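You operate a simulated robot arm through the tools that you are given. There is no shell and no other tool. Be economical: measure what you need, move in short steps, check, and stop when the job is done.

Carry out the task below with a simulated two-armed robot. There is one attempt and no reset: what you move stays moved.

## Task
Lift the ram off the prop and start the press in run mode.
Fine: park the red prop and shut the mesh door before you start.
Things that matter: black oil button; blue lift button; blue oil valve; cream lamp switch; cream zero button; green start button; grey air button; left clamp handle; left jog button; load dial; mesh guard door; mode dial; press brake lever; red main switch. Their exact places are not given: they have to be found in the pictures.

It is judged by the outcome, as a careful person would: the job done as asked, and still so three seconds after it is handed in. It fails if anything else is knocked over, pushed out of place, dropped, spilled or broken.

## Robot
Two 7-joint arms with fingered hands on one trunk, on a base that drives. Base frame: it is fixed to the floor where the robot stands at the start and does not move with it; the origin is under the middle of the robot, x ahead of it, y to its left, z up. Lengths are in m, angles in degrees, forces in N, time in s.
The left shoulder is at the start at [0.035, 0.182, 1.299], the right one opposite. With the tool pointing down near the work surface each hand reaches from about 0.36 to 0.8 m from the robot's upright axis, wherever it stands, measured 20 degrees to its own side. Places, roughly: black oil button [0.6, 0.2, 1]; blue lift button [0.7, 0, 1]; blue oil valve [0.6, 0.5, 1]; cream lamp switch [0.8, -0.1, 0.9]; cream zero button [0.8, 0.1, 1.3]; green start button [0.6, 0.3, 1]; grey air button [0.6, 0.1, 1]; left clamp handle [0.7, 1.1, 0.7]; left jog button [0.4, 0.3, 1]; load dial [0.7, 0.1, 1]; mesh guard door [0.1, 1.2, 1.1]; mode dial [0.7, 0.3, 1]; press brake lever [0.6, 0.5, 1.5]; red main switch [0.8, -0.1, 1.3]; red prop [0.8, 0.8, 0.9]; red stop button [0.7, -0.1, 1]. Payload 3.8 kg a hand.
The tool frame of a hand sits at the grasp point between the pads (the TCP): z along the fingers, y along the line on which they close. The tips reach 0.03 m beyond it. The gripper opens to 0.104 m. The gripper's body begins 0.035 m behind the TCP. The gripper is a hand of 4 fingers: y runs from the thumb to the fingers, the wrist lies at [-0.017, -0.104, -0.178] in the tool frame, and closing takes about 1.5 s.
Orientation is told as [roll, pitch, yaw] about the base's x, y, z axes, in that order, counted from this pose: with the fingers straight down and the wrist toward the robot, the tool's x, y and z point along [0, 1, 0], [1, 0, 0] and [0, 0, -1] of the base frame.

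## Interface
- The arms move only by the tool play_rows. It takes "left_deltas", "right_deltas" or both (then of equal length, played together; a hand with none holds still); each is text: rows parted by semicolons, each of 7 numbers parted by spaces: the shift along the base's x, y, z in m, then the turn, a rotation vector about the base's x, y, z in degrees, then the gripper command, from -1 (shut) to 1 (fully open), values between in proportion. In form: x y z wx wy wz claw; .... A call has 1 to 8 rows; each row is the pose to reach, as a shift and turn from the pose commanded when the call began. Rows are played at 5 a second. More than 0.05 m and 8.6 degrees between two rows, or a gripper value outside its range, and nothing of the call is played. A pose out of reach is approached as far as the arm can. The call stops where the force on the tool passes 50 N (or 10 N more than at its start, if that is more) or the arm is blocked; 0.2 s more then pass. The fingers move at their own pace (about 0.072 m/s each) and stop on an object; they squeeze with about 28 N. The grip force told is the motor's: it shows also when the fingers shut on nothing. Time passes only in rows, and 0.2 s behind the last, so rows that repeat a pose let the fingers close. It gives the time, the measured TCP pose, the force on the tool (base axes), the opening and the grip force at its end, in the units of the frame above (readings bear some noise), with the torque about the TCP (base axes, N m) and any sound that the robot's microphone picked up.
- Cameras (640 x 400 px; columns grow to the right, rows downward): "scene" is now at [0.1073, 0.0383, 1.4716]; the picture's right is [0.44, -0.90, 0.00], its down [-0.56, -0.27, -0.78] and it looks along [0.70, 0.34, -0.62] (base axes); focal length 214 px, centre (320, 200). "left" rides on the left gripper at [-0.066, -0.09, -0.125] in its tool frame; the picture's right is [-0.78, -0.30, 0.56], its down [0.57, -0.70, 0.42] and it looks along [0.27, 0.65, 0.71] (tool axes); focal length 275 px, centre (320, 200). "right" rides on the right gripper at [0.066, -0.09, -0.126] in its tool frame; the picture's right is [-0.78, 0.30, -0.56], its down [-0.57, -0.70, 0.43] and it looks along [-0.27, 0.65, 0.71] (tool axes); focal length 275 px, centre (320, 200).
- capture(camera): a new picture of that camera. It takes no simulated time.
- slide_trunk(by): slides the trunk up (or, below 0, down) by that many m; the arms and the scene camera ride with it, the base frame stays. It gives what a move gives, with no picture.
- drive_base(legs): drives the robot by 1 to 6 legs, each [ahead, left, turn to the left] in m, m and degrees, along the robot's own axes; the way and the turn of a leg run together, so that a leg with both is an arc; at most 1.5 m and 180 degrees a leg. The arms and the cameras ride along, it lands a little off, and it stops where it bumps. It gives what a move gives.
- preshape(shape, hand): the hand has 4 fingers and takes this shape, open, in about a second: jaw (thumb against the fingers, like two jaws); tri (thumb and two fingers); tip (a fingertip pinch); poke (one finger out to press); point (the index stretched); flat (the hand flat); cup (the hand cupped); fist (a fist). The gripper value then closes the fingers along that shape, each until it touches; the sizes above hold for jaw. It gives what a move gives, with no picture.
- aim_head(pan, tilt): turns the head with the scene camera to pan (to the left, within 86 degrees either way) and tilt (down, from -29 to 69), counted from straight ahead of the robot. It gives what a move gives.
- probe_pixels(camera, pixels): for up to 12 pixels [column, row] of the newest picture of that camera ("zoom" is the newest enlarged one), the place [x, y, z] in the base frame of the surface seen there, good to about 0.002 m. It takes no simulated time.
- close_up(camera, box): a new picture of the part [left, top, right, bottom] of that camera's present view, enlarged. It takes no simulated time.
- close_job(): hands the job in; it is judged then, once.

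Go step by step. Measure first, check grasps and placings, and put right what went wrong. The budget is 80 turns and 70 pictures, counting those below and the enlarged ones. Unless the task says otherwise, let go and move clear before handing in, and close with one line.

The tools are called after "Request:" as name(argument=value, ...) on one line, values as JSON. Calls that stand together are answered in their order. play_rows: Moves the arms, as the interface text tells. Its arguments: {"type":"object","properties":{"left_deltas":{"type":"string"},"right_deltas":{"type":"string"}},"required":[]} The other tools are called the same way: slide_trunk (by) slides the trunk up or down; preshape (shape, hand) gives the hand a shape; drive_base (legs) drives the base; aim_head (pan, tilt) turns the head that bears the scene camera; capture (camera) takes a picture; probe_pixels (camera, pixels) gives the place of the surface under pixels of a picture; close_up (camera, box) takes an enlarged picture of a part of a camera's view; close_job () hands the job in.

At the start:

```text
time_s: 0.0
left_tcp_pos: [0.314, 0.3405, 1.2887]
left_ee_rot: [-0.2, 0.0, 0.1]
left_contact_force: [0.3, 0.2, 0.1]
left_ft_torque: [0.01, 0.02, -0.01]
left_width: 0.1037
left_grip_force: 0.0
left_shape: jaw
right_tcp_pos: [0.4302, 0.0179, 1.2684]
right_ee_rot: [-0.1, 0.0, 0.1]
right_contact_force: [0.1, 0.5, -0.7]
right_ft_torque: [0.02, 0.03, 0.01]
right_width: 0.1038
right_grip_force: 0.0
right_shape: jaw
trunk travel left (down, up): [-0.45, 0.306]
robot x, y, heading: [-0.0055, -0.0011, -0.0]
head pan, tilt: [25.8, 38.6]
```

scene: 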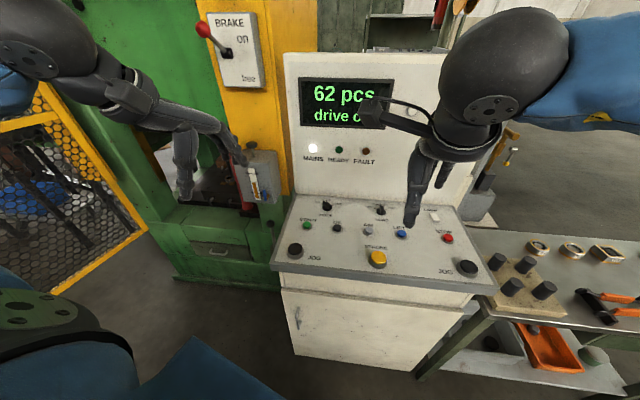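
right: 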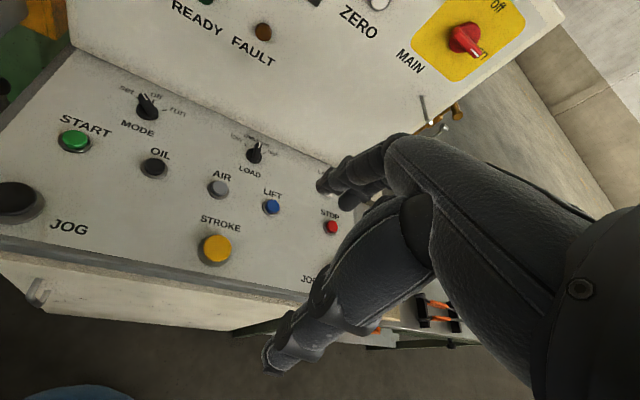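
left: 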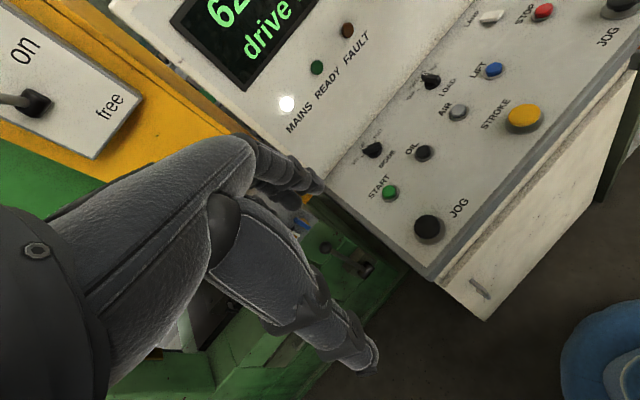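

The scene shows the console (rows 50-290), the brake lever at about (205,30), and the press window with the prop near (245,190). I'll look closer at the display, the press opening and the panel.

Request:
close_up(camera="scene", box=[270, 50, 500, 290])

Request:
aim_head(pan=60, tilt=30)

Request:
capture(camera="scene")

```text
1.67 times, centred on (385, 170) of scene
```

zoom: 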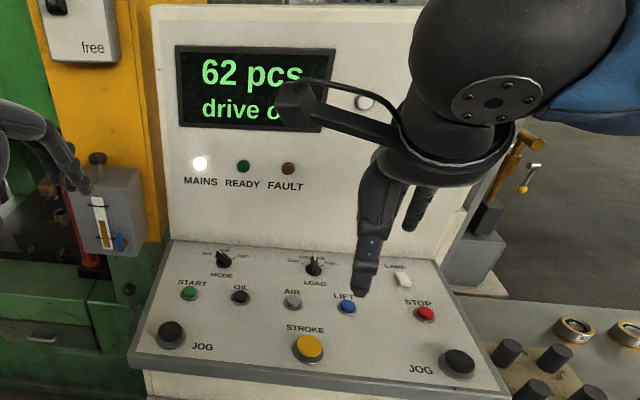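

```text
time_s: 1.0
left_tcp_pos: [0.3154, 0.3404, 1.2894]
left_ee_rot: [-0.1, 0.0, 0.1]
left_contact_force: [0.1, 0.3, -0.2]
left_ft_torque: [-0.01, -0.03, 0.01]
left_width: 0.1038
left_grip_force: 0.0
left_shape: jaw
right_tcp_pos: [0.4312, 0.0181, 1.2686]
right_ee_rot: [0.0, 0.1, 0.1]
right_contact_force: [0.5, 0.1, -1.1]
right_ft_torque: [0.03, 0.02, 0.01]
right_width: 0.1035
right_grip_force: 0.1
right_shape: jaw
trunk travel left (down, up): [-0.45, 0.306]
robot x, y, heading: [0.0007, 0.0002, -0.1]
head pan, tilt: [60.0, 30.0]
```

```text
65 pictures are left
```

scene: 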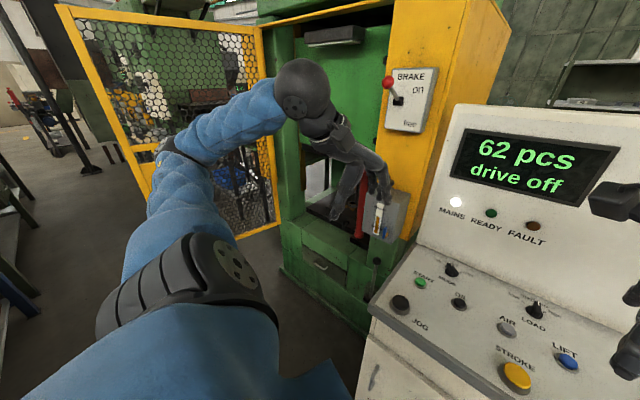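

The display reads "62 pcs / drive off", with the door open at left (60-280) and the red prop at (362,205). I'll take close-ups of the mode dial, oil valve and brake.

Request:
close_up(camera="scene", box=[260, 0, 460, 125])

Request:
close_up(camera="scene", box=[270, 130, 430, 330])

Request:
close_up(camera="left", box=[340, 0, 600, 240])

Request:
close_up(camera="right", box=[40, 0, 360, 280])

```text
3.20 times, centred on (360, 62) of scene
```

zoom: 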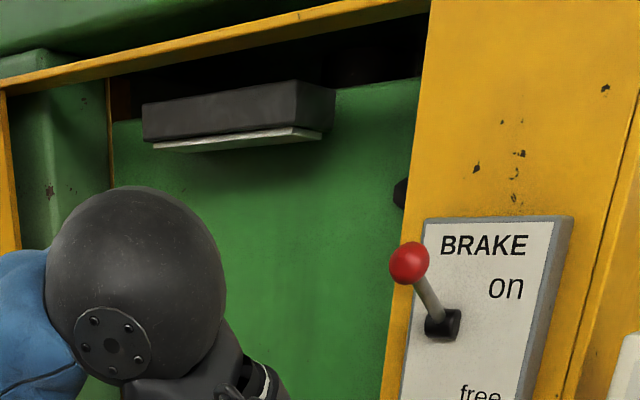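

```text
2.00 times, centred on (350, 230) of scene
```

zoom: 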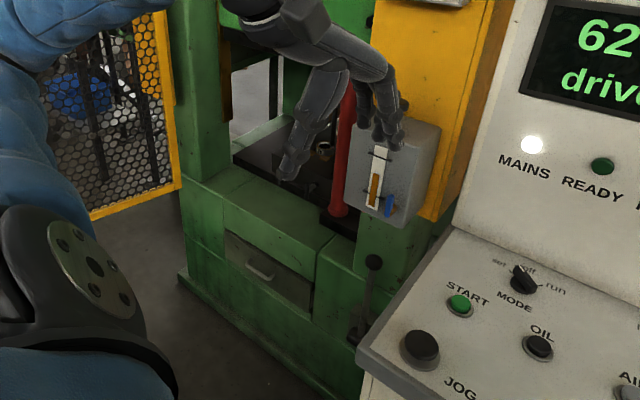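

```text
1.67 times, centred on (470, 120) of left
```

zoom: 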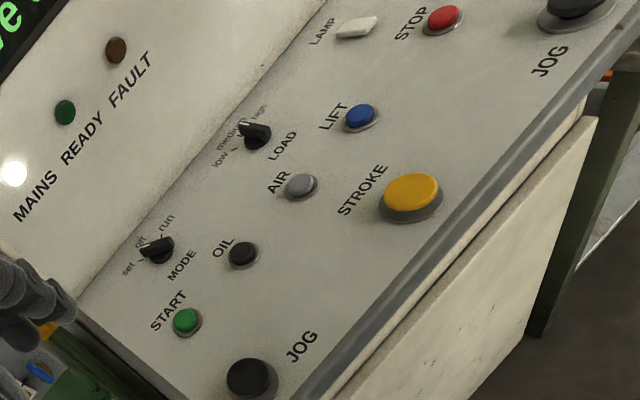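

```text
1.43 times, centred on (200, 140) of right
```

zoom: 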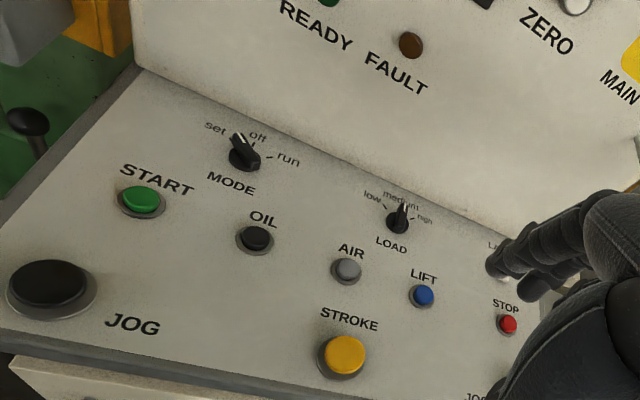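

The mode dial points at "off" and the load dial at "medium". I'll probe the key points: panel buttons, door edges, prop and press features.

Request:
probe_pixels(camera="scene", pixels=[[420, 283], [452, 270], [460, 305], [507, 328], [567, 361], [401, 303], [388, 83], [397, 101], [362, 215], [383, 231], [147, 165], [268, 130]])

Request:
probe_pixels(camera="left", pixels=[[390, 192], [373, 150], [423, 153], [459, 112], [493, 70], [427, 226], [431, 82], [286, 103], [316, 67], [348, 31]])

Request:
aim_head(pan=86, tilt=25)

Request:
capture(camera="scene")

```text
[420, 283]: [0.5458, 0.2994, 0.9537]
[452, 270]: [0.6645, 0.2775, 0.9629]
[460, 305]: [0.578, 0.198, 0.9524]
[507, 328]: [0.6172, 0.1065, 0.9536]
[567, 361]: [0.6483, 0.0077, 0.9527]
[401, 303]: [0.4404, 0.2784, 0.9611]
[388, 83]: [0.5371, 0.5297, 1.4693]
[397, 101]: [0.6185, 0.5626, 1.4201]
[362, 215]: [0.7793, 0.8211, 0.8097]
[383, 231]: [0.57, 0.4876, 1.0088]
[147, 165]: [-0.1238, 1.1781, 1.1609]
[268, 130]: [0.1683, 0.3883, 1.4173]
```

```text
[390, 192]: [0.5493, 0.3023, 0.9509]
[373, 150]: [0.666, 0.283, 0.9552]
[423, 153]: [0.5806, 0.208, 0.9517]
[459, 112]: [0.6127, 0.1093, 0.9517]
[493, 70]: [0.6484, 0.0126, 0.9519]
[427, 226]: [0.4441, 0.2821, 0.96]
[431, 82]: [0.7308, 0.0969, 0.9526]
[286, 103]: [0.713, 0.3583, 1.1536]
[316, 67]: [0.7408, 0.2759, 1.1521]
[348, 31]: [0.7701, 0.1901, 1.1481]
```

```text
time_s: 1.9
left_tcp_pos: [0.3151, 0.3408, 1.2881]
left_ee_rot: [-0.1, 0.1, 0.1]
left_contact_force: [-0.4, 0.9, -0.4]
left_ft_torque: [0.01, -0.04, -0.01]
left_width: 0.1035
left_grip_force: 0.0
left_shape: jaw
right_tcp_pos: [0.4301, 0.0188, 1.2671]
right_ee_rot: [0.0, 0.2, 0.0]
right_contact_force: [-0.3, -0.2, 0.2]
right_ft_torque: [0.01, -0.03, -0.02]
right_width: 0.1037
right_grip_force: 0.0
right_shape: jaw
trunk travel left (down, up): [-0.45, 0.306]
robot x, y, heading: [-0.0019, 0.0005, 0.1]
head pan, tilt: [85.9, 25.0]
```

```text
60 pictures are left
```

scene: 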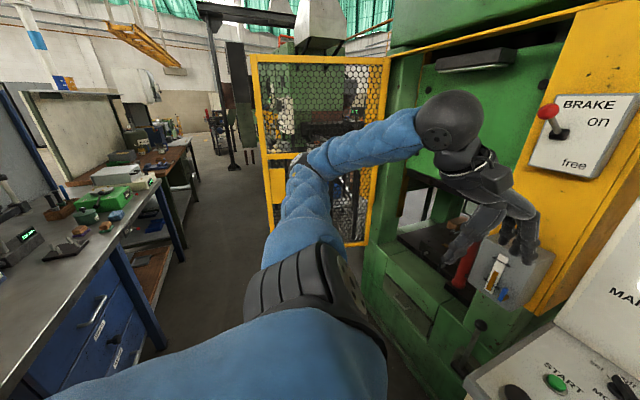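

The console is turned about 19° (buttons run START (0.547,0.30) to LIFT (0.648,0.01), z≈0.953). I'll shape the left hand for pinching the dial and the right for pressing, and move the left hand away from the press so I can see inside it.

Request:
preshape(hand="left", shape="tip")

Request:
preshape(hand="right", shape="poke")

Request:
play_rows(left_deltas="0.04 -0.01 -0.02 0 0 -8.5 1; 0.08 -0.015 -0.04 0 0 -17 1; 0.12 -0.02 -0.06 0 0 -25.5 1; 0.16 -0.025 -0.08 0 0 -34 1; 0.2 -0.03 -0.1 0 0 -42.5 1; 0.24 -0.035 -0.12 0 0 -51 1; 0.28 -0.04 -0.14 0 0 -59 1; 0.31 -0.045 -0.16 0 0 -67 1", right_deltas="0 0 0 0 0 0 -1; 0 0 0 0 0 0 -1; 0 0 0 0 0 0 -1; 0 0 0 0 0 0 -1; 0 0 0 0 0 0 -1; 0 0 0 0 0 0 -1; 0 0 0 0 0 0 -1; 0 0 0 0 0 0 -1")

Request:
capture(camera="left")

Request:
capture(camera="right")

Request:
aim_head(pan=50, tilt=35)

Request:
capture(camera="scene")

```text
time_s: 2.8
left_tcp_pos: [0.3153, 0.3395, 1.289]
left_ee_rot: [-0.2, 0.0, 0.1]
left_contact_force: [-0.6, -0.2, 0.3]
left_ft_torque: [-0.01, -0.04, 0.01]
left_width: 0.1038
left_grip_force: 0.1
left_shape: tip
right_tcp_pos: [0.4299, 0.0183, 1.2686]
right_ee_rot: [-0.1, 0.2, 0.0]
right_contact_force: [0.8, 0.6, -0.4]
right_ft_torque: [0.04, -0.02, 0.0]
right_width: 0.1036
right_grip_force: 0.1
right_shape: jaw
trunk travel left (down, up): [-0.45, 0.306]
robot x, y, heading: [0.0001, 0.0, 0.2]
head pan, tilt: [85.9, 25.0]
```

```text
time_s: 3.7
left_tcp_pos: [0.3146, 0.3395, 1.2886]
left_ee_rot: [-0.1, 0.0, 0.1]
left_contact_force: [-0.5, -0.2, -0.6]
left_ft_torque: [0.04, 0.0, 0.03]
left_width: 0.1039
left_grip_force: 0.0
left_shape: tip
right_tcp_pos: [0.4307, 0.0184, 1.2683]
right_ee_rot: [-0.1, 0.1, 0.1]
right_contact_force: [-0.4, -0.6, 0.3]
right_ft_torque: [0.0, -0.01, 0.0]
right_width: 0.0
right_grip_force: 0.1
right_shape: poke
trunk travel left (down, up): [-0.45, 0.306]
robot x, y, heading: [0.0042, 0.0, 0.2]
head pan, tilt: [85.9, 25.0]
```

```text
time_s: 5.5
left_tcp_pos: [0.6207, 0.2889, 1.1297]
left_ee_rot: [0.0, 0.0, -67.0]
left_contact_force: [0.4, 0.5, -0.9]
left_ft_torque: [0.0, 0.01, 0.0]
left_width: 0.1039
left_grip_force: 0.0
left_shape: tip
left hand out of reach, approached as far as the arm can: row 8
right_tcp_pos: [0.4318, 0.0167, 1.2683]
right_ee_rot: [0.2, 0.0, 0.1]
right_contact_force: [-0.1, 0.2, -0.3]
right_ft_torque: [0.04, 0.0, -0.01]
right_width: 0.0
right_grip_force: 0.0
right_shape: poke
trunk travel left (down, up): [-0.45, 0.306]
robot x, y, heading: [0.0012, 0.0047, 0.2]
head pan, tilt: [85.9, 25.0]
```

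```text
59 pictures are left
```

left: 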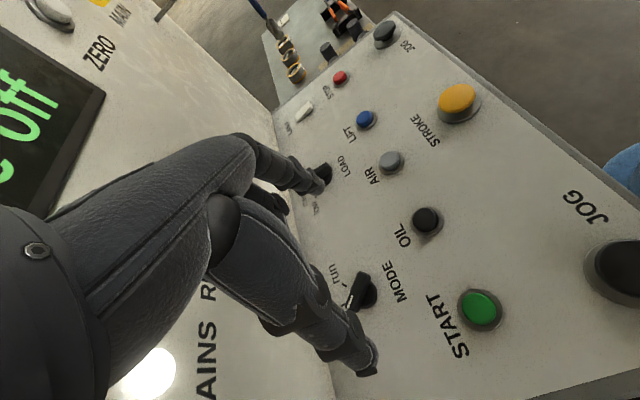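

```text
58 pictures are left
```

right: 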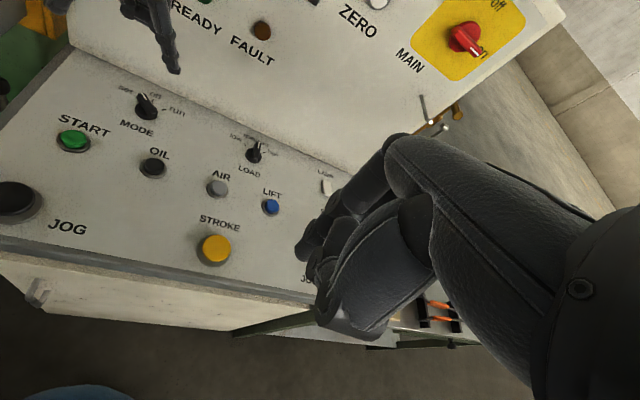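

```text
time_s: 6.5
left_tcp_pos: [0.6193, 0.2922, 1.1308]
left_ee_rot: [0.1, 0.0, -66.7]
left_contact_force: [-0.5, 0.1, -0.4]
left_ft_torque: [0.0, 0.0, 0.01]
left_width: 0.104
left_grip_force: 0.1
left_shape: tip
right_tcp_pos: [0.4301, 0.0172, 1.2675]
right_ee_rot: [0.0, 0.1, 0.1]
right_contact_force: [0.7, -0.2, 0.3]
right_ft_torque: [0.02, 0.0, -0.01]
right_width: 0.0
right_grip_force: 0.1
right_shape: poke
trunk travel left (down, up): [-0.45, 0.306]
robot x, y, heading: [0.0035, -0.0015, 0.3]
head pan, tilt: [50.0, 35.0]
```

```text
57 pictures are left
```

scene: 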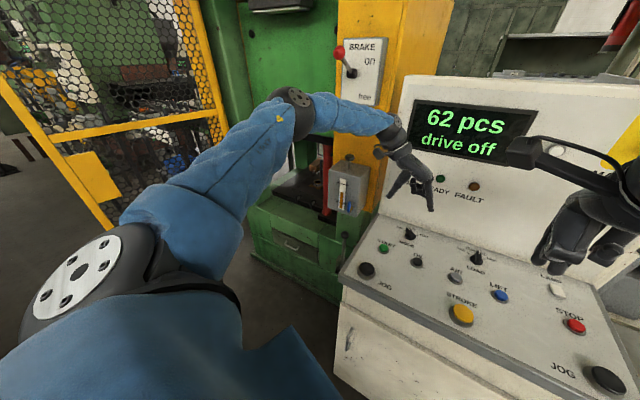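

The left hand is near its reach limit there, and the poke hand should be opened (value 1). I'll pull the left hand back, then turn the base about 19° to face the console square and shift left.

Request:
play_rows(left_deltas="-0.04 0.005 0.02 0 0 5 1; -0.08 0.01 0.04 0 0 10 1; -0.12 0.015 0.06 0 0 15 1; -0.16 0.02 0.08 0 0 20 1; -0.2 0.02 0.1 0 0 25 1; -0.24 0.02 0.1 0 0 30 1; -0.28 0.02 0.1 0 0 35 1; -0.3 0.02 0.1 0 0 40 1", right_deltas="0 0 0 0 0 0 1; 0 0 0 0 0 0 1; 0 0 0 0 0 0 1; 0 0 0 0 0 0 1; 0 0 0 0 0 0 1; 0 0 0 0 0 0 1; 0 0 0 0 0 0 1; 0 0 0 0 0 0 1")

Request:
drive_base(legs=[[0, 0, 19], [0.03, 0.2, 0]])

Request:
aim_head(pan=45, tilt=30)

Request:
capture(camera="scene")

Request:
capture(camera="right")

```text
time_s: 8.3
left_tcp_pos: [0.3252, 0.3122, 1.2316]
left_ee_rot: [0.0, -0.1, -26.8]
left_contact_force: [-0.2, -1.5, 0.0]
left_ft_torque: [0.02, -0.05, -0.04]
left_width: 0.1039
left_grip_force: 0.0
left_shape: tip
right_tcp_pos: [0.4295, 0.0181, 1.2675]
right_ee_rot: [0.0, 0.2, 0.0]
right_contact_force: [0.4, -0.2, -0.1]
right_ft_torque: [0.0, -0.03, 0.03]
right_width: 0.0
right_grip_force: 0.2
right_shape: poke
trunk travel left (down, up): [-0.45, 0.306]
robot x, y, heading: [0.0019, -0.0013, -0.1]
head pan, tilt: [50.0, 35.0]
```

```text
time_s: 10.9
left_tcp_pos: [0.1783, 0.5958, 1.232]
left_ee_rot: [-0.1, -0.2, -8.7]
left_contact_force: [-0.5, 0.6, -0.7]
left_ft_torque: [-0.04, 0.01, 0.0]
left_width: 0.1042
left_grip_force: 0.1
left_shape: tip
right_tcp_pos: [0.3696, 0.3486, 1.2676]
right_ee_rot: [0.0, 0.1, 18.4]
right_contact_force: [-0.2, -0.1, -0.3]
right_ft_torque: [-0.02, -0.01, -0.01]
right_width: 0.0002
right_grip_force: 0.0
right_shape: poke
trunk travel left (down, up): [-0.45, 0.306]
robot x, y, heading: [-0.0328, 0.1936, 18.3]
head pan, tilt: [50.0, 35.0]
```

```text
time_s: 11.6
left_tcp_pos: [0.1761, 0.5936, 1.2304]
left_ee_rot: [-0.1, -0.1, -8.7]
left_contact_force: [-0.4, 0.3, -0.4]
left_ft_torque: [0.01, -0.03, 0.0]
left_width: 0.1039
left_grip_force: 0.0
left_shape: tip
right_tcp_pos: [0.3697, 0.3481, 1.2672]
right_ee_rot: [0.0, 0.1, 18.3]
right_contact_force: [0.0, 0.1, -0.3]
right_ft_torque: [0.0, 0.02, 0.01]
right_width: 0.0
right_grip_force: 0.0
right_shape: poke
trunk travel left (down, up): [-0.45, 0.306]
robot x, y, heading: [-0.0326, 0.1992, 18.3]
head pan, tilt: [45.0, 30.0]
```

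```text
56 pictures are left
```

scene: 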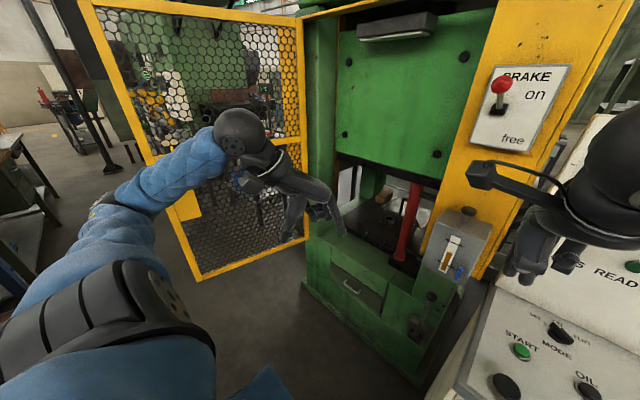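

```text
55 pictures are left
```

right: 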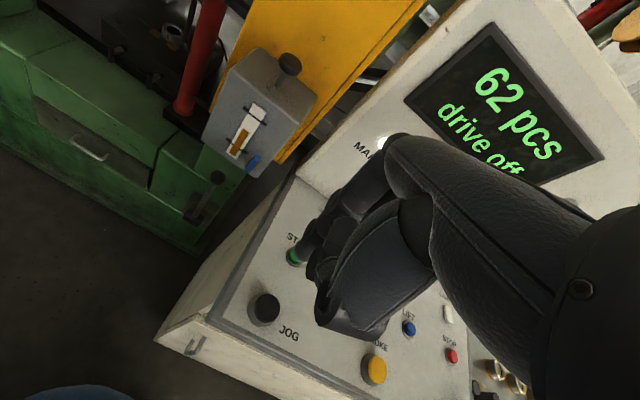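

The green ram (340-490, 20-185) rests on the red prop (407,185-255). I'll look closely at the press window, sight glass and poke fingertip.

Request:
close_up(camera="scene", box=[300, 130, 500, 300])

Request:
close_up(camera="right", box=[270, 180, 450, 350])

Request:
close_up(camera="right", box=[0, 0, 320, 260])

Request:
probe_pixels(camera="right", pixels=[[297, 257], [303, 248], [313, 276], [325, 240], [320, 300], [293, 256], [410, 328], [452, 355], [374, 369], [290, 64]])

Request:
probe_pixels(camera="scene", pixels=[[419, 185], [400, 250], [390, 180], [190, 262], [300, 230], [70, 10], [177, 205], [297, 60], [343, 180], [440, 185], [330, 205], [385, 195]])

```text
2.35 times, centred on (400, 215) of scene
```

zoom: 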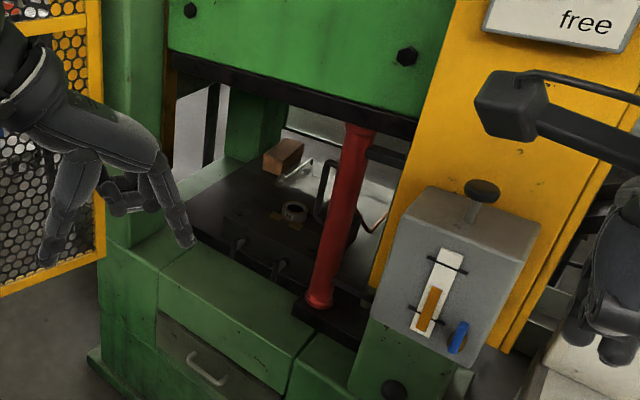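

```text
2.35 times, centred on (360, 265) of right
```

zoom: 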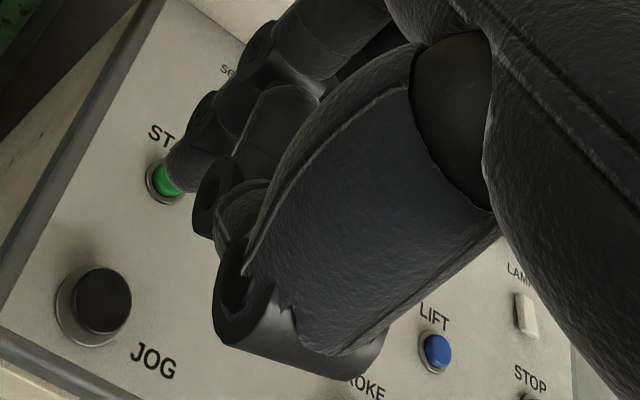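

```text
1.54 times, centred on (160, 130) of right
```

zoom: 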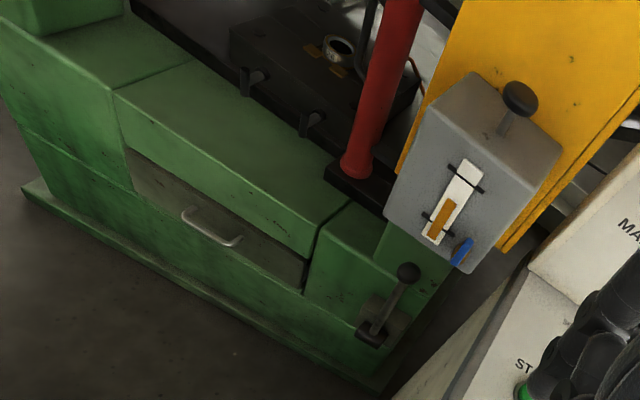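

```text
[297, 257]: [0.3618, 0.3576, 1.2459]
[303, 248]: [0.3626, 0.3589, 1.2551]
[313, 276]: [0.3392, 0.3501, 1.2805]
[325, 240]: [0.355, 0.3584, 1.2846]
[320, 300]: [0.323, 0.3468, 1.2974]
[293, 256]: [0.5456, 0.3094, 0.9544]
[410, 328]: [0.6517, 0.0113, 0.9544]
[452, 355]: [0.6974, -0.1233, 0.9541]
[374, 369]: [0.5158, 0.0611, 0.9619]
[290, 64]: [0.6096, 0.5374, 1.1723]
```

```text
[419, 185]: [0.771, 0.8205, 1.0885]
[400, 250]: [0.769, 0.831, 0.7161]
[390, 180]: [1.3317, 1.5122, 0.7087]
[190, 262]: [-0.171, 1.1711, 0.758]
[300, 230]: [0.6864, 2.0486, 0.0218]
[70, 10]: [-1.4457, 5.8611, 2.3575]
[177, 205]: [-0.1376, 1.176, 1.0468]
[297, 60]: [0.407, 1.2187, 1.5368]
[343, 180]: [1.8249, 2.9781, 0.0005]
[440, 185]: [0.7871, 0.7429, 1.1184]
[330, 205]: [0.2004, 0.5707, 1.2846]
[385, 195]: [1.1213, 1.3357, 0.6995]
```

The oil level sits between its marks and the prop is upright under the ram, from z 0.71 to 1.12. I'll use the right hand in a tip pinch, with the palm facing left, to turn the mode dial to "set", so I'll reshape and rotate it now.

Request:
preshape(hand="right", shape="tip")

Request:
play_rows(right_deltas="0.03 -0.01 0 0 0 -8.5 0; 0.06 -0.02 0 0 0 -17 0; 0.09 -0.03 0 0 0 -25.5 0; 0.12 -0.04 0 0 0 -34 0; 0.14 -0.05 -0.02 0 0 -42.5 0; 0.16 -0.06 -0.04 0 0 -51 0; 0.18 -0.07 -0.06 0 0 -59.5 0; 0.2 -0.08 -0.08 0 0 -68 0")

Request:
play_rows(right_deltas="0 0 0 0 0 -7 -0.2; 0 0 0 0 0 -14 -0.2; 0 0 0 0 0 -21 -0.2")

Request:
capture(camera="right")

Request:
aim_head(pan=5, tilt=38)

Request:
capture(camera="scene")

```text
time_s: 12.5
left_tcp_pos: [0.1768, 0.5942, 1.2316]
left_ee_rot: [-0.1, -0.1, -8.7]
left_contact_force: [0.7, -1.0, 0.1]
left_ft_torque: [-0.01, 0.0, -0.02]
left_width: 0.1039
left_grip_force: 0.1
left_shape: tip
right_tcp_pos: [0.3705, 0.3476, 1.2677]
right_ee_rot: [-0.1, 0.0, 18.3]
right_contact_force: [-0.7, -0.1, 0.4]
right_ft_torque: [0.02, 0.01, 0.02]
right_width: 0.1039
right_grip_force: 0.1
right_shape: tip
trunk travel left (down, up): [-0.45, 0.306]
robot x, y, heading: [-0.0327, 0.1968, 18.2]
head pan, tilt: [45.0, 30.0]
```

```text
time_s: 14.3
left_tcp_pos: [0.1784, 0.5946, 1.2315]
left_ee_rot: [-0.1, 0.0, -8.6]
left_contact_force: [0.1, 0.6, -0.3]
left_ft_torque: [-0.01, 0.02, -0.02]
left_width: 0.1041
left_grip_force: 0.0
left_shape: tip
right_tcp_pos: [0.5722, 0.265, 1.1869]
right_ee_rot: [0.0, 0.2, -49.8]
right_contact_force: [0.4, 0.1, 1.0]
right_ft_torque: [0.0, 0.01, -0.01]
right_width: 0.0523
right_grip_force: 0.1
right_shape: tip
trunk travel left (down, up): [-0.45, 0.306]
robot x, y, heading: [-0.0368, 0.1979, 18.3]
head pan, tilt: [45.0, 30.0]
```

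```text
time_s: 15.1
left_tcp_pos: [0.1782, 0.5946, 1.2318]
left_ee_rot: [0.0, -0.1, -8.7]
left_contact_force: [0.0, -0.4, -0.6]
left_ft_torque: [0.0, 0.01, -0.02]
left_width: 0.1041
left_grip_force: 0.0
left_shape: tip
right_tcp_pos: [0.5698, 0.2666, 1.1886]
right_ee_rot: [0.0, 0.0, -70.9]
right_contact_force: [0.3, 0.7, -0.2]
right_ft_torque: [-0.02, -0.01, 0.0]
right_width: 0.0419
right_grip_force: 0.0
right_shape: tip
trunk travel left (down, up): [-0.45, 0.306]
robot x, y, heading: [-0.0356, 0.1967, 18.1]
head pan, tilt: [45.0, 30.0]
```

```text
51 pictures are left
```

right: 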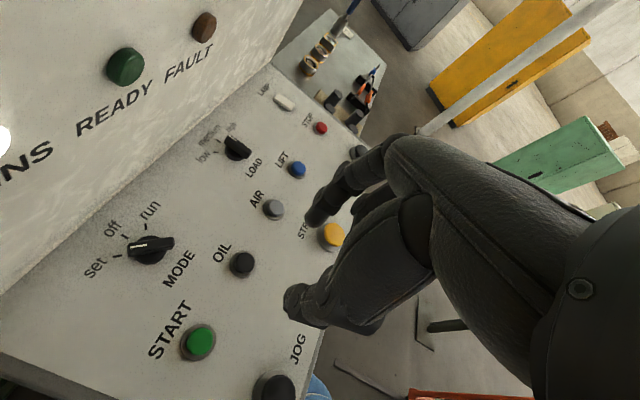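

```text
time_s: 16.1
left_tcp_pos: [0.1769, 0.5936, 1.231]
left_ee_rot: [-0.2, -0.1, -8.6]
left_contact_force: [0.5, -0.4, 0.2]
left_ft_torque: [0.01, -0.04, 0.02]
left_width: 0.1038
left_grip_force: 0.1
left_shape: tip
right_tcp_pos: [0.5708, 0.2663, 1.1875]
right_ee_rot: [0.0, -0.1, -70.7]
right_contact_force: [0.4, -0.1, -0.1]
right_ft_torque: [-0.03, 0.01, 0.02]
right_width: 0.042
right_grip_force: 0.0
right_shape: tip
trunk travel left (down, up): [-0.45, 0.306]
robot x, y, heading: [-0.0337, 0.1935, 18.4]
head pan, tilt: [5.0, 38.0]
```

```text
50 pictures are left
```

scene: 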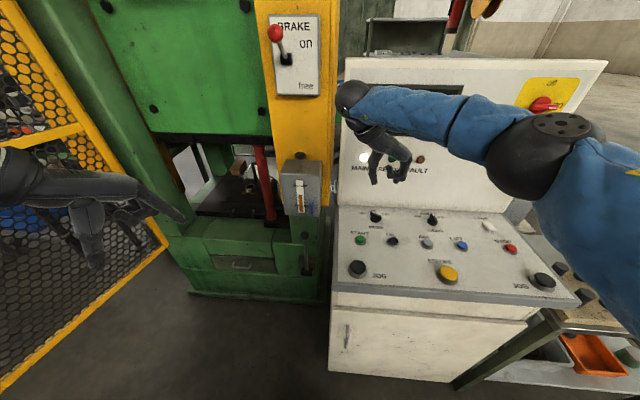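

The dial is at (150,250) in the right view. I'll zoom in on its pointer and probe its geometry.

Request:
close_up(camera="right", box=[70, 190, 210, 290])

Request:
probe_pixels(camera="zoom", pixels=[[270, 265], [360, 245], [460, 235], [440, 260], [350, 310], [205, 305], [250, 205], [325, 155], [130, 200]])

Request:
probe_pixels(camera="right", pixels=[[292, 303], [315, 215], [300, 310]])

```text
4.00 times, centred on (140, 240) of right
```

zoom: 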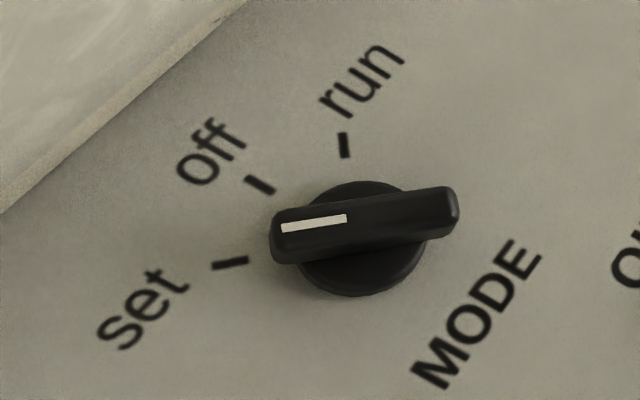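

```text
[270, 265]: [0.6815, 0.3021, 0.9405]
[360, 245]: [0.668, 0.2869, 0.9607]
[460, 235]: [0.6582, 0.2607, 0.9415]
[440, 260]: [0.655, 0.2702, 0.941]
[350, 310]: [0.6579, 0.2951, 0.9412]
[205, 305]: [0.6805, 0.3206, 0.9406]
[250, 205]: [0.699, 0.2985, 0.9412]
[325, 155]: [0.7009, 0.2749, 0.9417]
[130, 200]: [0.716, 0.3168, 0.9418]
```

```text
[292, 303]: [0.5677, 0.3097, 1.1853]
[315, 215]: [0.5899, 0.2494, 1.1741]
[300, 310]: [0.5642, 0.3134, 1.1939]
```

The pointer's white line runs parallel to the "set" tick, so the dial may already be on set. I'll measure both to be sure.

Request:
probe_pixels(camera="zoom", pixels=[[285, 227], [343, 218], [400, 209], [445, 202], [215, 266], [246, 261], [254, 180], [272, 192], [344, 135], [344, 156]])

Request:
close_up(camera="scene", box=[340, 200, 480, 290])

```text
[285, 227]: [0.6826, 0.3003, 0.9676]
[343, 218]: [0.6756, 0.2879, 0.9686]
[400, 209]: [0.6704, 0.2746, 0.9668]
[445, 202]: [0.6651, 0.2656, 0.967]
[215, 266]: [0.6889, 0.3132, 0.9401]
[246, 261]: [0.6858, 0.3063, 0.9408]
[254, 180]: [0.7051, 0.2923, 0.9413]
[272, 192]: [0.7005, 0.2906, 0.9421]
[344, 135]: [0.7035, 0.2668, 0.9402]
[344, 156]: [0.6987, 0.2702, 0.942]
```

```text
4.44 times, centred on (410, 245) of scene
```

zoom: 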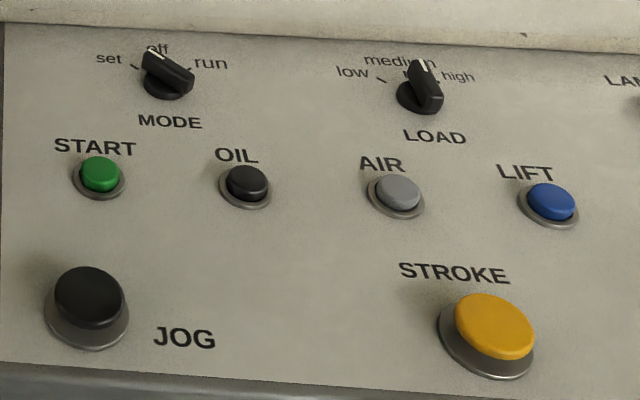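

The pointer angle is 63° and the set tick is at 65°, so mode is already on "set". I'll shape the right hand to poke and bring it over LIFT at (0.65,0.01).

Request:
preshape(hand="right", shape="poke")

Request:
play_rows(right_deltas="0.01 -0.045 -0.01 0 0 5 1; 0.02 -0.09 -0.02 0 0 10 1; 0.035 -0.135 -0.04 0 0 15 1; 0.05 -0.18 -0.07 0 0 20 1; 0.065 -0.22 -0.11 0 0 25 1; 0.074 -0.26 -0.15 0 0 30 1")

Request:
capture(camera="right")

Request:
close_up(camera="scene", box=[360, 120, 560, 280])

```text
time_s: 17.1
left_tcp_pos: [0.1774, 0.5934, 1.2318]
left_ee_rot: [-0.1, -0.1, -8.7]
left_contact_force: [-0.5, -0.6, 1.1]
left_ft_torque: [0.03, 0.03, -0.02]
left_width: 0.1037
left_grip_force: 0.2
left_shape: tip
right_tcp_pos: [0.57, 0.2671, 1.1892]
right_ee_rot: [0.1, 0.0, -70.8]
right_contact_force: [-0.6, -0.1, 0.6]
right_ft_torque: [0.01, 0.02, -0.01]
right_width: 0.0
right_grip_force: 0.1
right_shape: poke
trunk travel left (down, up): [-0.45, 0.306]
robot x, y, heading: [-0.0321, 0.1959, 18.1]
head pan, tilt: [5.0, 38.0]
```

```text
refused: row 3 steps farther than a row can; nothing moved
```

```text
47 pictures are left
```

right: 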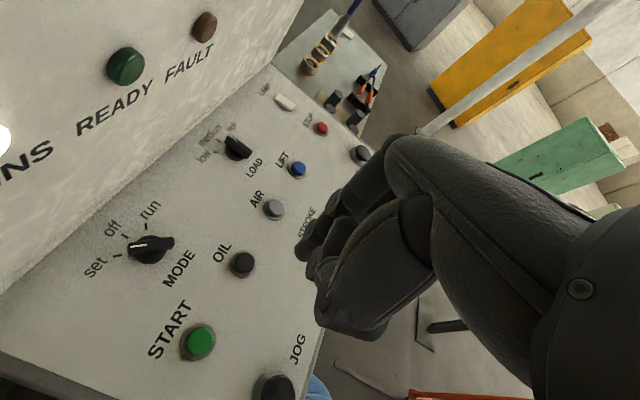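

```text
2.50 times, centred on (460, 200) of scene
```

zoom: 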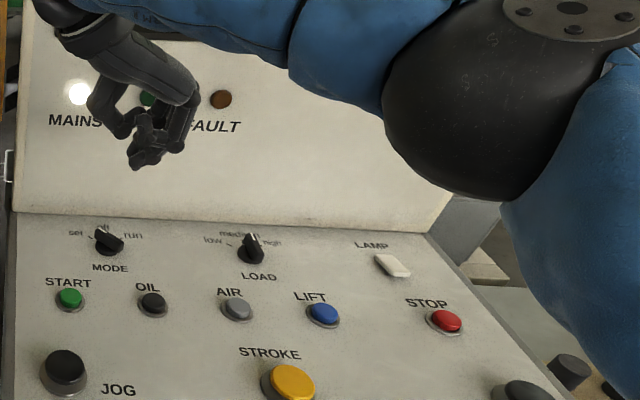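

The last move was refused because a step was too large. I'll repeat it in smaller steps.

Request:
play_rows(right_deltas="0.01 -0.035 -0.01 0 0 5 1; 0.02 -0.07 -0.02 0 0 10 1; 0.03 -0.105 -0.03 0 0 15 1; 0.04 -0.14 -0.05 0 0 20 1; 0.05 -0.175 -0.08 0 0 25 1; 0.06 -0.21 -0.11 0 0 30 1; 0.07 -0.24 -0.13 0 0 35 1; 0.076 -0.26 -0.15 0 0 40 1")

Request:
capture(camera="right")

Request:
close_up(camera="scene", box=[360, 120, 560, 280])

```text
time_s: 18.9
left_tcp_pos: [0.178, 0.5925, 1.2311]
left_ee_rot: [0.0, 0.1, -8.6]
left_contact_force: [0.4, 0.3, -0.4]
left_ft_torque: [0.01, 0.0, 0.04]
left_width: 0.1039
left_grip_force: 0.1
left_shape: tip
right_tcp_pos: [0.6472, 0.0067, 1.0373]
right_ee_rot: [0.1, 0.0, -30.6]
right_contact_force: [-0.2, 0.5, 0.2]
right_ft_torque: [0.0, 0.02, -0.01]
right_width: 0.0001
right_grip_force: 0.0
right_shape: poke
trunk travel left (down, up): [-0.45, 0.306]
robot x, y, heading: [-0.0333, 0.1962, 18.4]
head pan, tilt: [5.0, 38.0]
```

```text
45 pictures are left
```

right: 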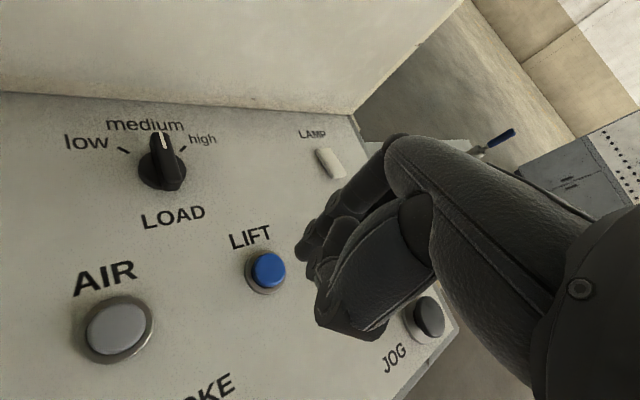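

```text
2.50 times, centred on (460, 200) of scene
```

zoom: 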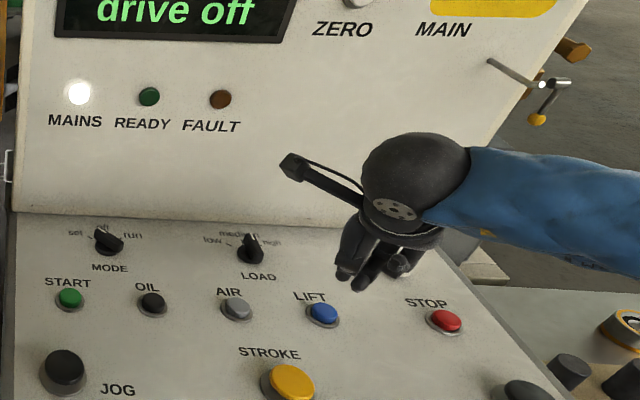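

The right fingertip shows at about (303,255). I'll probe it against the button cap.

Request:
probe_pixels(camera="right", pixels=[[300, 252], [304, 258], [310, 245], [268, 268], [320, 270]])

Request:
probe_pixels(camera="zoom", pixels=[[358, 285], [345, 273], [324, 313], [400, 265]])

```text
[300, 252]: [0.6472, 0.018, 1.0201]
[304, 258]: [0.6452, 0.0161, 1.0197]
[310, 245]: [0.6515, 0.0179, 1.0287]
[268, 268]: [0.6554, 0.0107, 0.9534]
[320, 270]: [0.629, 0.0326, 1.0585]
```

```text
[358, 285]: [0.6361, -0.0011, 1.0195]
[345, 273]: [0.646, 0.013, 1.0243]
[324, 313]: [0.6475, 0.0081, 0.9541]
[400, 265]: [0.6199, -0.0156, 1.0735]
```

The fingertip is over the button to within a few mm, so I'll press down slowly and then come back up.

Request:
play_rows(right_deltas="0.004 0.002 -0.03 0 0 0 1; 0.004 0.002 -0.045 0 0 0 1; 0.004 0.002 -0.052 0 0 0 1; 0.004 0.002 -0.058 0 0 0 1")

Request:
close_up(camera="scene", box=[320, 60, 560, 280])

```text
time_s: 19.9
left_tcp_pos: [0.1781, 0.5946, 1.2311]
left_ee_rot: [0.0, 0.0, -8.7]
left_contact_force: [-0.4, 0.7, 0.3]
left_ft_torque: [-0.01, 0.03, 0.01]
left_width: 0.1042
left_grip_force: 0.0
left_shape: tip
right_tcp_pos: [0.651, 0.0079, 0.9807]
right_ee_rot: [0.0, 0.0, -30.7]
right_contact_force: [0.6, 0.1, 1.9]
right_ft_torque: [0.01, 0.01, -0.02]
right_width: 0.0001
right_grip_force: 0.0
right_shape: poke
trunk travel left (down, up): [-0.45, 0.306]
robot x, y, heading: [-0.032, 0.1993, 18.3]
head pan, tilt: [5.0, 38.0]
heard: click
```

```text
1.82 times, centred on (440, 170) of scene
```

zoom: 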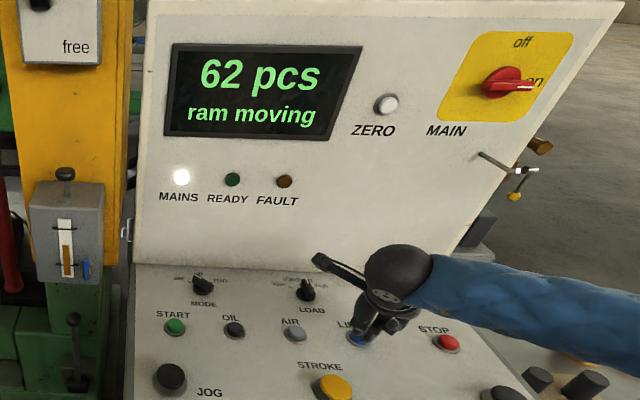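

A click, and the display reads "ram moving". I'll hold the button and keep watching the ram.

Request:
play_rows(right_deltas="0 0 0 0 0 0 1; 0 0 0 0 0 0 1; 0 0 0 0 0 0 1; 0 0 0 0 0 0 1; 0 0 0 0 0 0 1")

Request:
aim_head(pan=28, tilt=30)

Request:
capture(camera="scene")

```text
time_s: 21.1
left_tcp_pos: [0.178, 0.5941, 1.2323]
left_ee_rot: [-0.2, -0.1, -8.8]
left_contact_force: [-0.4, -0.1, -1.2]
left_ft_torque: [0.03, 0.0, 0.03]
left_width: 0.1041
left_grip_force: 0.1
left_shape: tip
right_tcp_pos: [0.6504, 0.0089, 0.9811]
right_ee_rot: [-0.1, 0.0, -30.8]
right_contact_force: [0.4, -0.2, 2.2]
right_ft_torque: [-0.02, 0.0, 0.04]
right_width: 0.0001
right_grip_force: 0.0
right_shape: poke
trunk travel left (down, up): [-0.45, 0.306]
robot x, y, heading: [-0.0337, 0.1952, 18.0]
head pan, tilt: [5.0, 38.0]
```

```text
time_s: 21.9
left_tcp_pos: [0.1775, 0.5946, 1.2315]
left_ee_rot: [0.0, -0.1, -8.7]
left_contact_force: [1.0, -0.5, 0.1]
left_ft_torque: [0.0, -0.05, 0.0]
left_width: 0.1036
left_grip_force: 0.1
left_shape: tip
right_tcp_pos: [0.6506, 0.0085, 0.9803]
right_ee_rot: [0.0, 0.1, -30.7]
right_contact_force: [2.0, -0.3, 1.5]
right_ft_torque: [-0.02, 0.02, 0.03]
right_width: 0.0
right_grip_force: 0.0
right_shape: poke
trunk travel left (down, up): [-0.45, 0.306]
robot x, y, heading: [-0.0324, 0.1959, 18.3]
head pan, tilt: [28.0, 30.0]
```

```text
42 pictures are left
```

scene: 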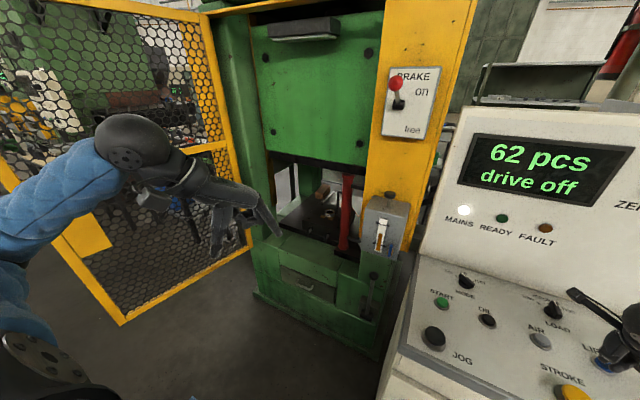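

The display is back to "drive off". I'll release the button and zoom on the prop top to check the gap.

Request:
play_rows(right_deltas="0 0 0.03 0 0 0 1; 0 0 0.06 0 0 0 1; -0.03 0 0.1 0 0 0 1; -0.06 0 0.14 0 0 0 1; -0.1 0 0.17 0 0 0 1; -0.14 0 0.2 0 0 0 1")

Request:
close_up(camera="scene", box=[250, 140, 430, 280])

Request:
probe_pixels(camera="zoom", pixels=[[345, 130], [345, 150], [340, 120], [330, 340], [370, 150], [225, 85], [270, 90], [240, 200], [330, 370]])

```text
time_s: 23.3
left_tcp_pos: [0.1764, 0.5949, 1.2318]
left_ee_rot: [0.0, -0.1, -8.7]
left_contact_force: [-0.3, -0.3, 0.9]
left_ft_torque: [0.03, 0.01, 0.02]
left_width: 0.1038
left_grip_force: 0.1
left_shape: tip
right_tcp_pos: [0.5114, 0.0089, 1.1801]
right_ee_rot: [-0.1, -0.1, -30.6]
right_contact_force: [-0.2, -0.7, 0.9]
right_ft_torque: [0.01, 0.0, 0.01]
right_width: 0.0
right_grip_force: 0.0
right_shape: poke
trunk travel left (down, up): [-0.45, 0.306]
robot x, y, heading: [-0.0298, 0.198, 18.2]
head pan, tilt: [28.0, 30.0]
```

```text
2.86 times, centred on (340, 210) of scene
```

zoom: 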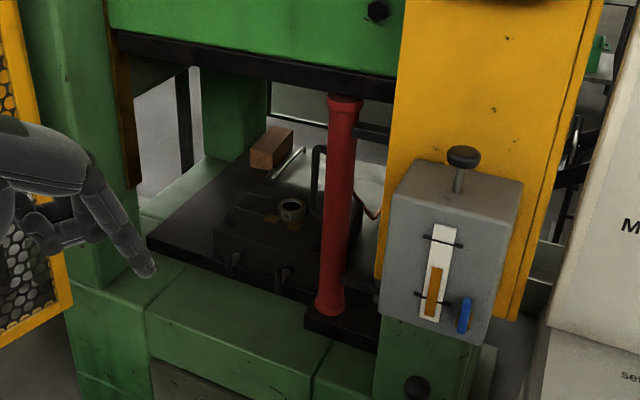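

```text
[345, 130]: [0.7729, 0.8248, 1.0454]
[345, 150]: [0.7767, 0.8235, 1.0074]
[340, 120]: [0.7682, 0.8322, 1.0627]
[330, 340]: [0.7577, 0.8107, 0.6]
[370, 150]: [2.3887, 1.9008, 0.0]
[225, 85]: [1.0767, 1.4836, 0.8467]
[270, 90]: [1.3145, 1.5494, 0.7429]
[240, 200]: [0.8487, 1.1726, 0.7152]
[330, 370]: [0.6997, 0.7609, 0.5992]
```

The prop's flange is visible at the top (345,102), and I need the clearance below the ram. I'll probe around its top and the ram's lower edge.

Request:
probe_pixels(camera="zoom", pixels=[[345, 97], [345, 103], [345, 90], [345, 80], [345, 60], [330, 300], [330, 310], [345, 312], [320, 320], [360, 322], [295, 280], [330, 200]])

Request:
close_up(camera="scene", box=[320, 150, 380, 190])

```text
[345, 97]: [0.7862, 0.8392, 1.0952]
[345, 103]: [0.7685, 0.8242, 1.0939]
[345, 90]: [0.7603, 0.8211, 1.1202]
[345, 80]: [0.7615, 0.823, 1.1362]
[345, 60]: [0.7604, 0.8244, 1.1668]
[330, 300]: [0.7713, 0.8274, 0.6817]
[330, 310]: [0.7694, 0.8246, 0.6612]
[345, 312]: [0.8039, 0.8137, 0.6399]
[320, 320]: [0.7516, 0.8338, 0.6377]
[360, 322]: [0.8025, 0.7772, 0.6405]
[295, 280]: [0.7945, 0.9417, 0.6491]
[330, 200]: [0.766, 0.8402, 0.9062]
```

```text
10.00 times, centred on (350, 170) of scene
```

zoom: 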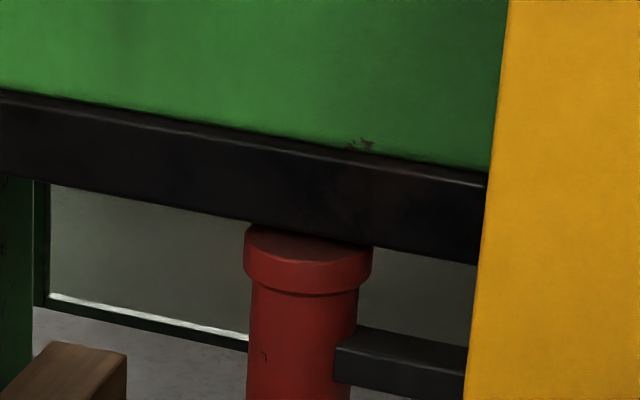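

The prop top is at z≈1.095 with the ram edge a little above it. I'll measure that gap and look around for the prop's parking place.

Request:
probe_pixels(camera="zoom", pixels=[[250, 215], [310, 222], [400, 240], [310, 240], [290, 262], [310, 270], [400, 345], [345, 360], [460, 350], [320, 350]])

Request:
aim_head(pan=-40, tilt=30)

Request:
capture(camera="scene")

Request:
aim_head(pan=45, tilt=0)

Request:
capture(camera="scene")

Request:
capture(camera="left")

```text
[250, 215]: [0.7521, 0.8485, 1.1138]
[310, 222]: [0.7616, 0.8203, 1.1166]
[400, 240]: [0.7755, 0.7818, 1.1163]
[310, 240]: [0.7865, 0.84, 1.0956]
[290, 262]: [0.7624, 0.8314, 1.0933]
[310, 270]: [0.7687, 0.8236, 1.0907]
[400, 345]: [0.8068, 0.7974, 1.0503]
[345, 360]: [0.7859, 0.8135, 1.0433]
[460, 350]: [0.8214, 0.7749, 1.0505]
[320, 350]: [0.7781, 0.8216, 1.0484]
```

```text
time_s: 24.7
left_tcp_pos: [0.1775, 0.5935, 1.2329]
left_ee_rot: [-0.2, -0.1, -8.7]
left_contact_force: [0.2, -0.3, -0.4]
left_ft_torque: [0.01, -0.01, 0.0]
left_width: 0.1041
left_grip_force: 0.0
left_shape: tip
right_tcp_pos: [0.5128, 0.0093, 1.1779]
right_ee_rot: [0.0, 0.1, -30.6]
right_contact_force: [0.4, -0.3, -0.1]
right_ft_torque: [0.03, 0.02, 0.01]
right_width: 0.0
right_grip_force: 0.1
right_shape: poke
trunk travel left (down, up): [-0.45, 0.306]
robot x, y, heading: [-0.0326, 0.1949, 18.5]
head pan, tilt: [-40.0, 30.0]
```

```text
39 pictures are left
```

scene: 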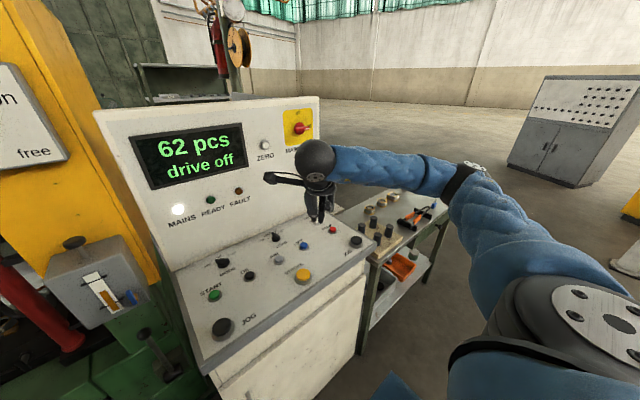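

```text
time_s: 26.3
left_tcp_pos: [0.1776, 0.5938, 1.2318]
left_ee_rot: [-0.1, -0.2, -8.8]
left_contact_force: [0.3, 0.0, 1.1]
left_ft_torque: [0.02, 0.03, 0.02]
left_width: 0.1041
left_grip_force: 0.1
left_shape: tip
right_tcp_pos: [0.5137, 0.0081, 1.1781]
right_ee_rot: [0.0, 0.2, -30.6]
right_contact_force: [0.5, 0.1, -0.1]
right_ft_torque: [0.01, 0.03, 0.05]
right_width: 0.0
right_grip_force: 0.1
right_shape: poke
trunk travel left (down, up): [-0.45, 0.306]
robot x, y, heading: [-0.0334, 0.1956, 18.2]
head pan, tilt: [45.0, 0.0]
```

```text
38 pictures are left
```

scene: 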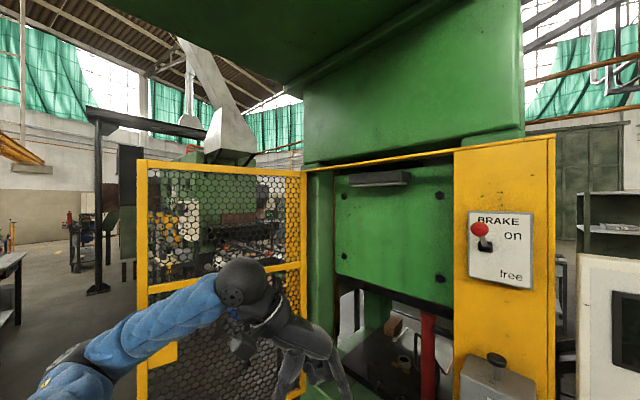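

```text
37 pictures are left
```

left: 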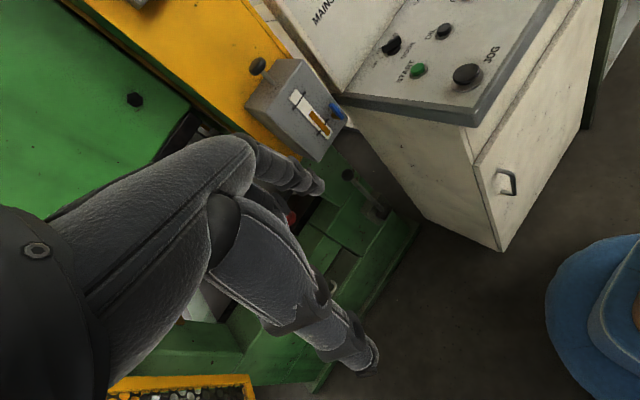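

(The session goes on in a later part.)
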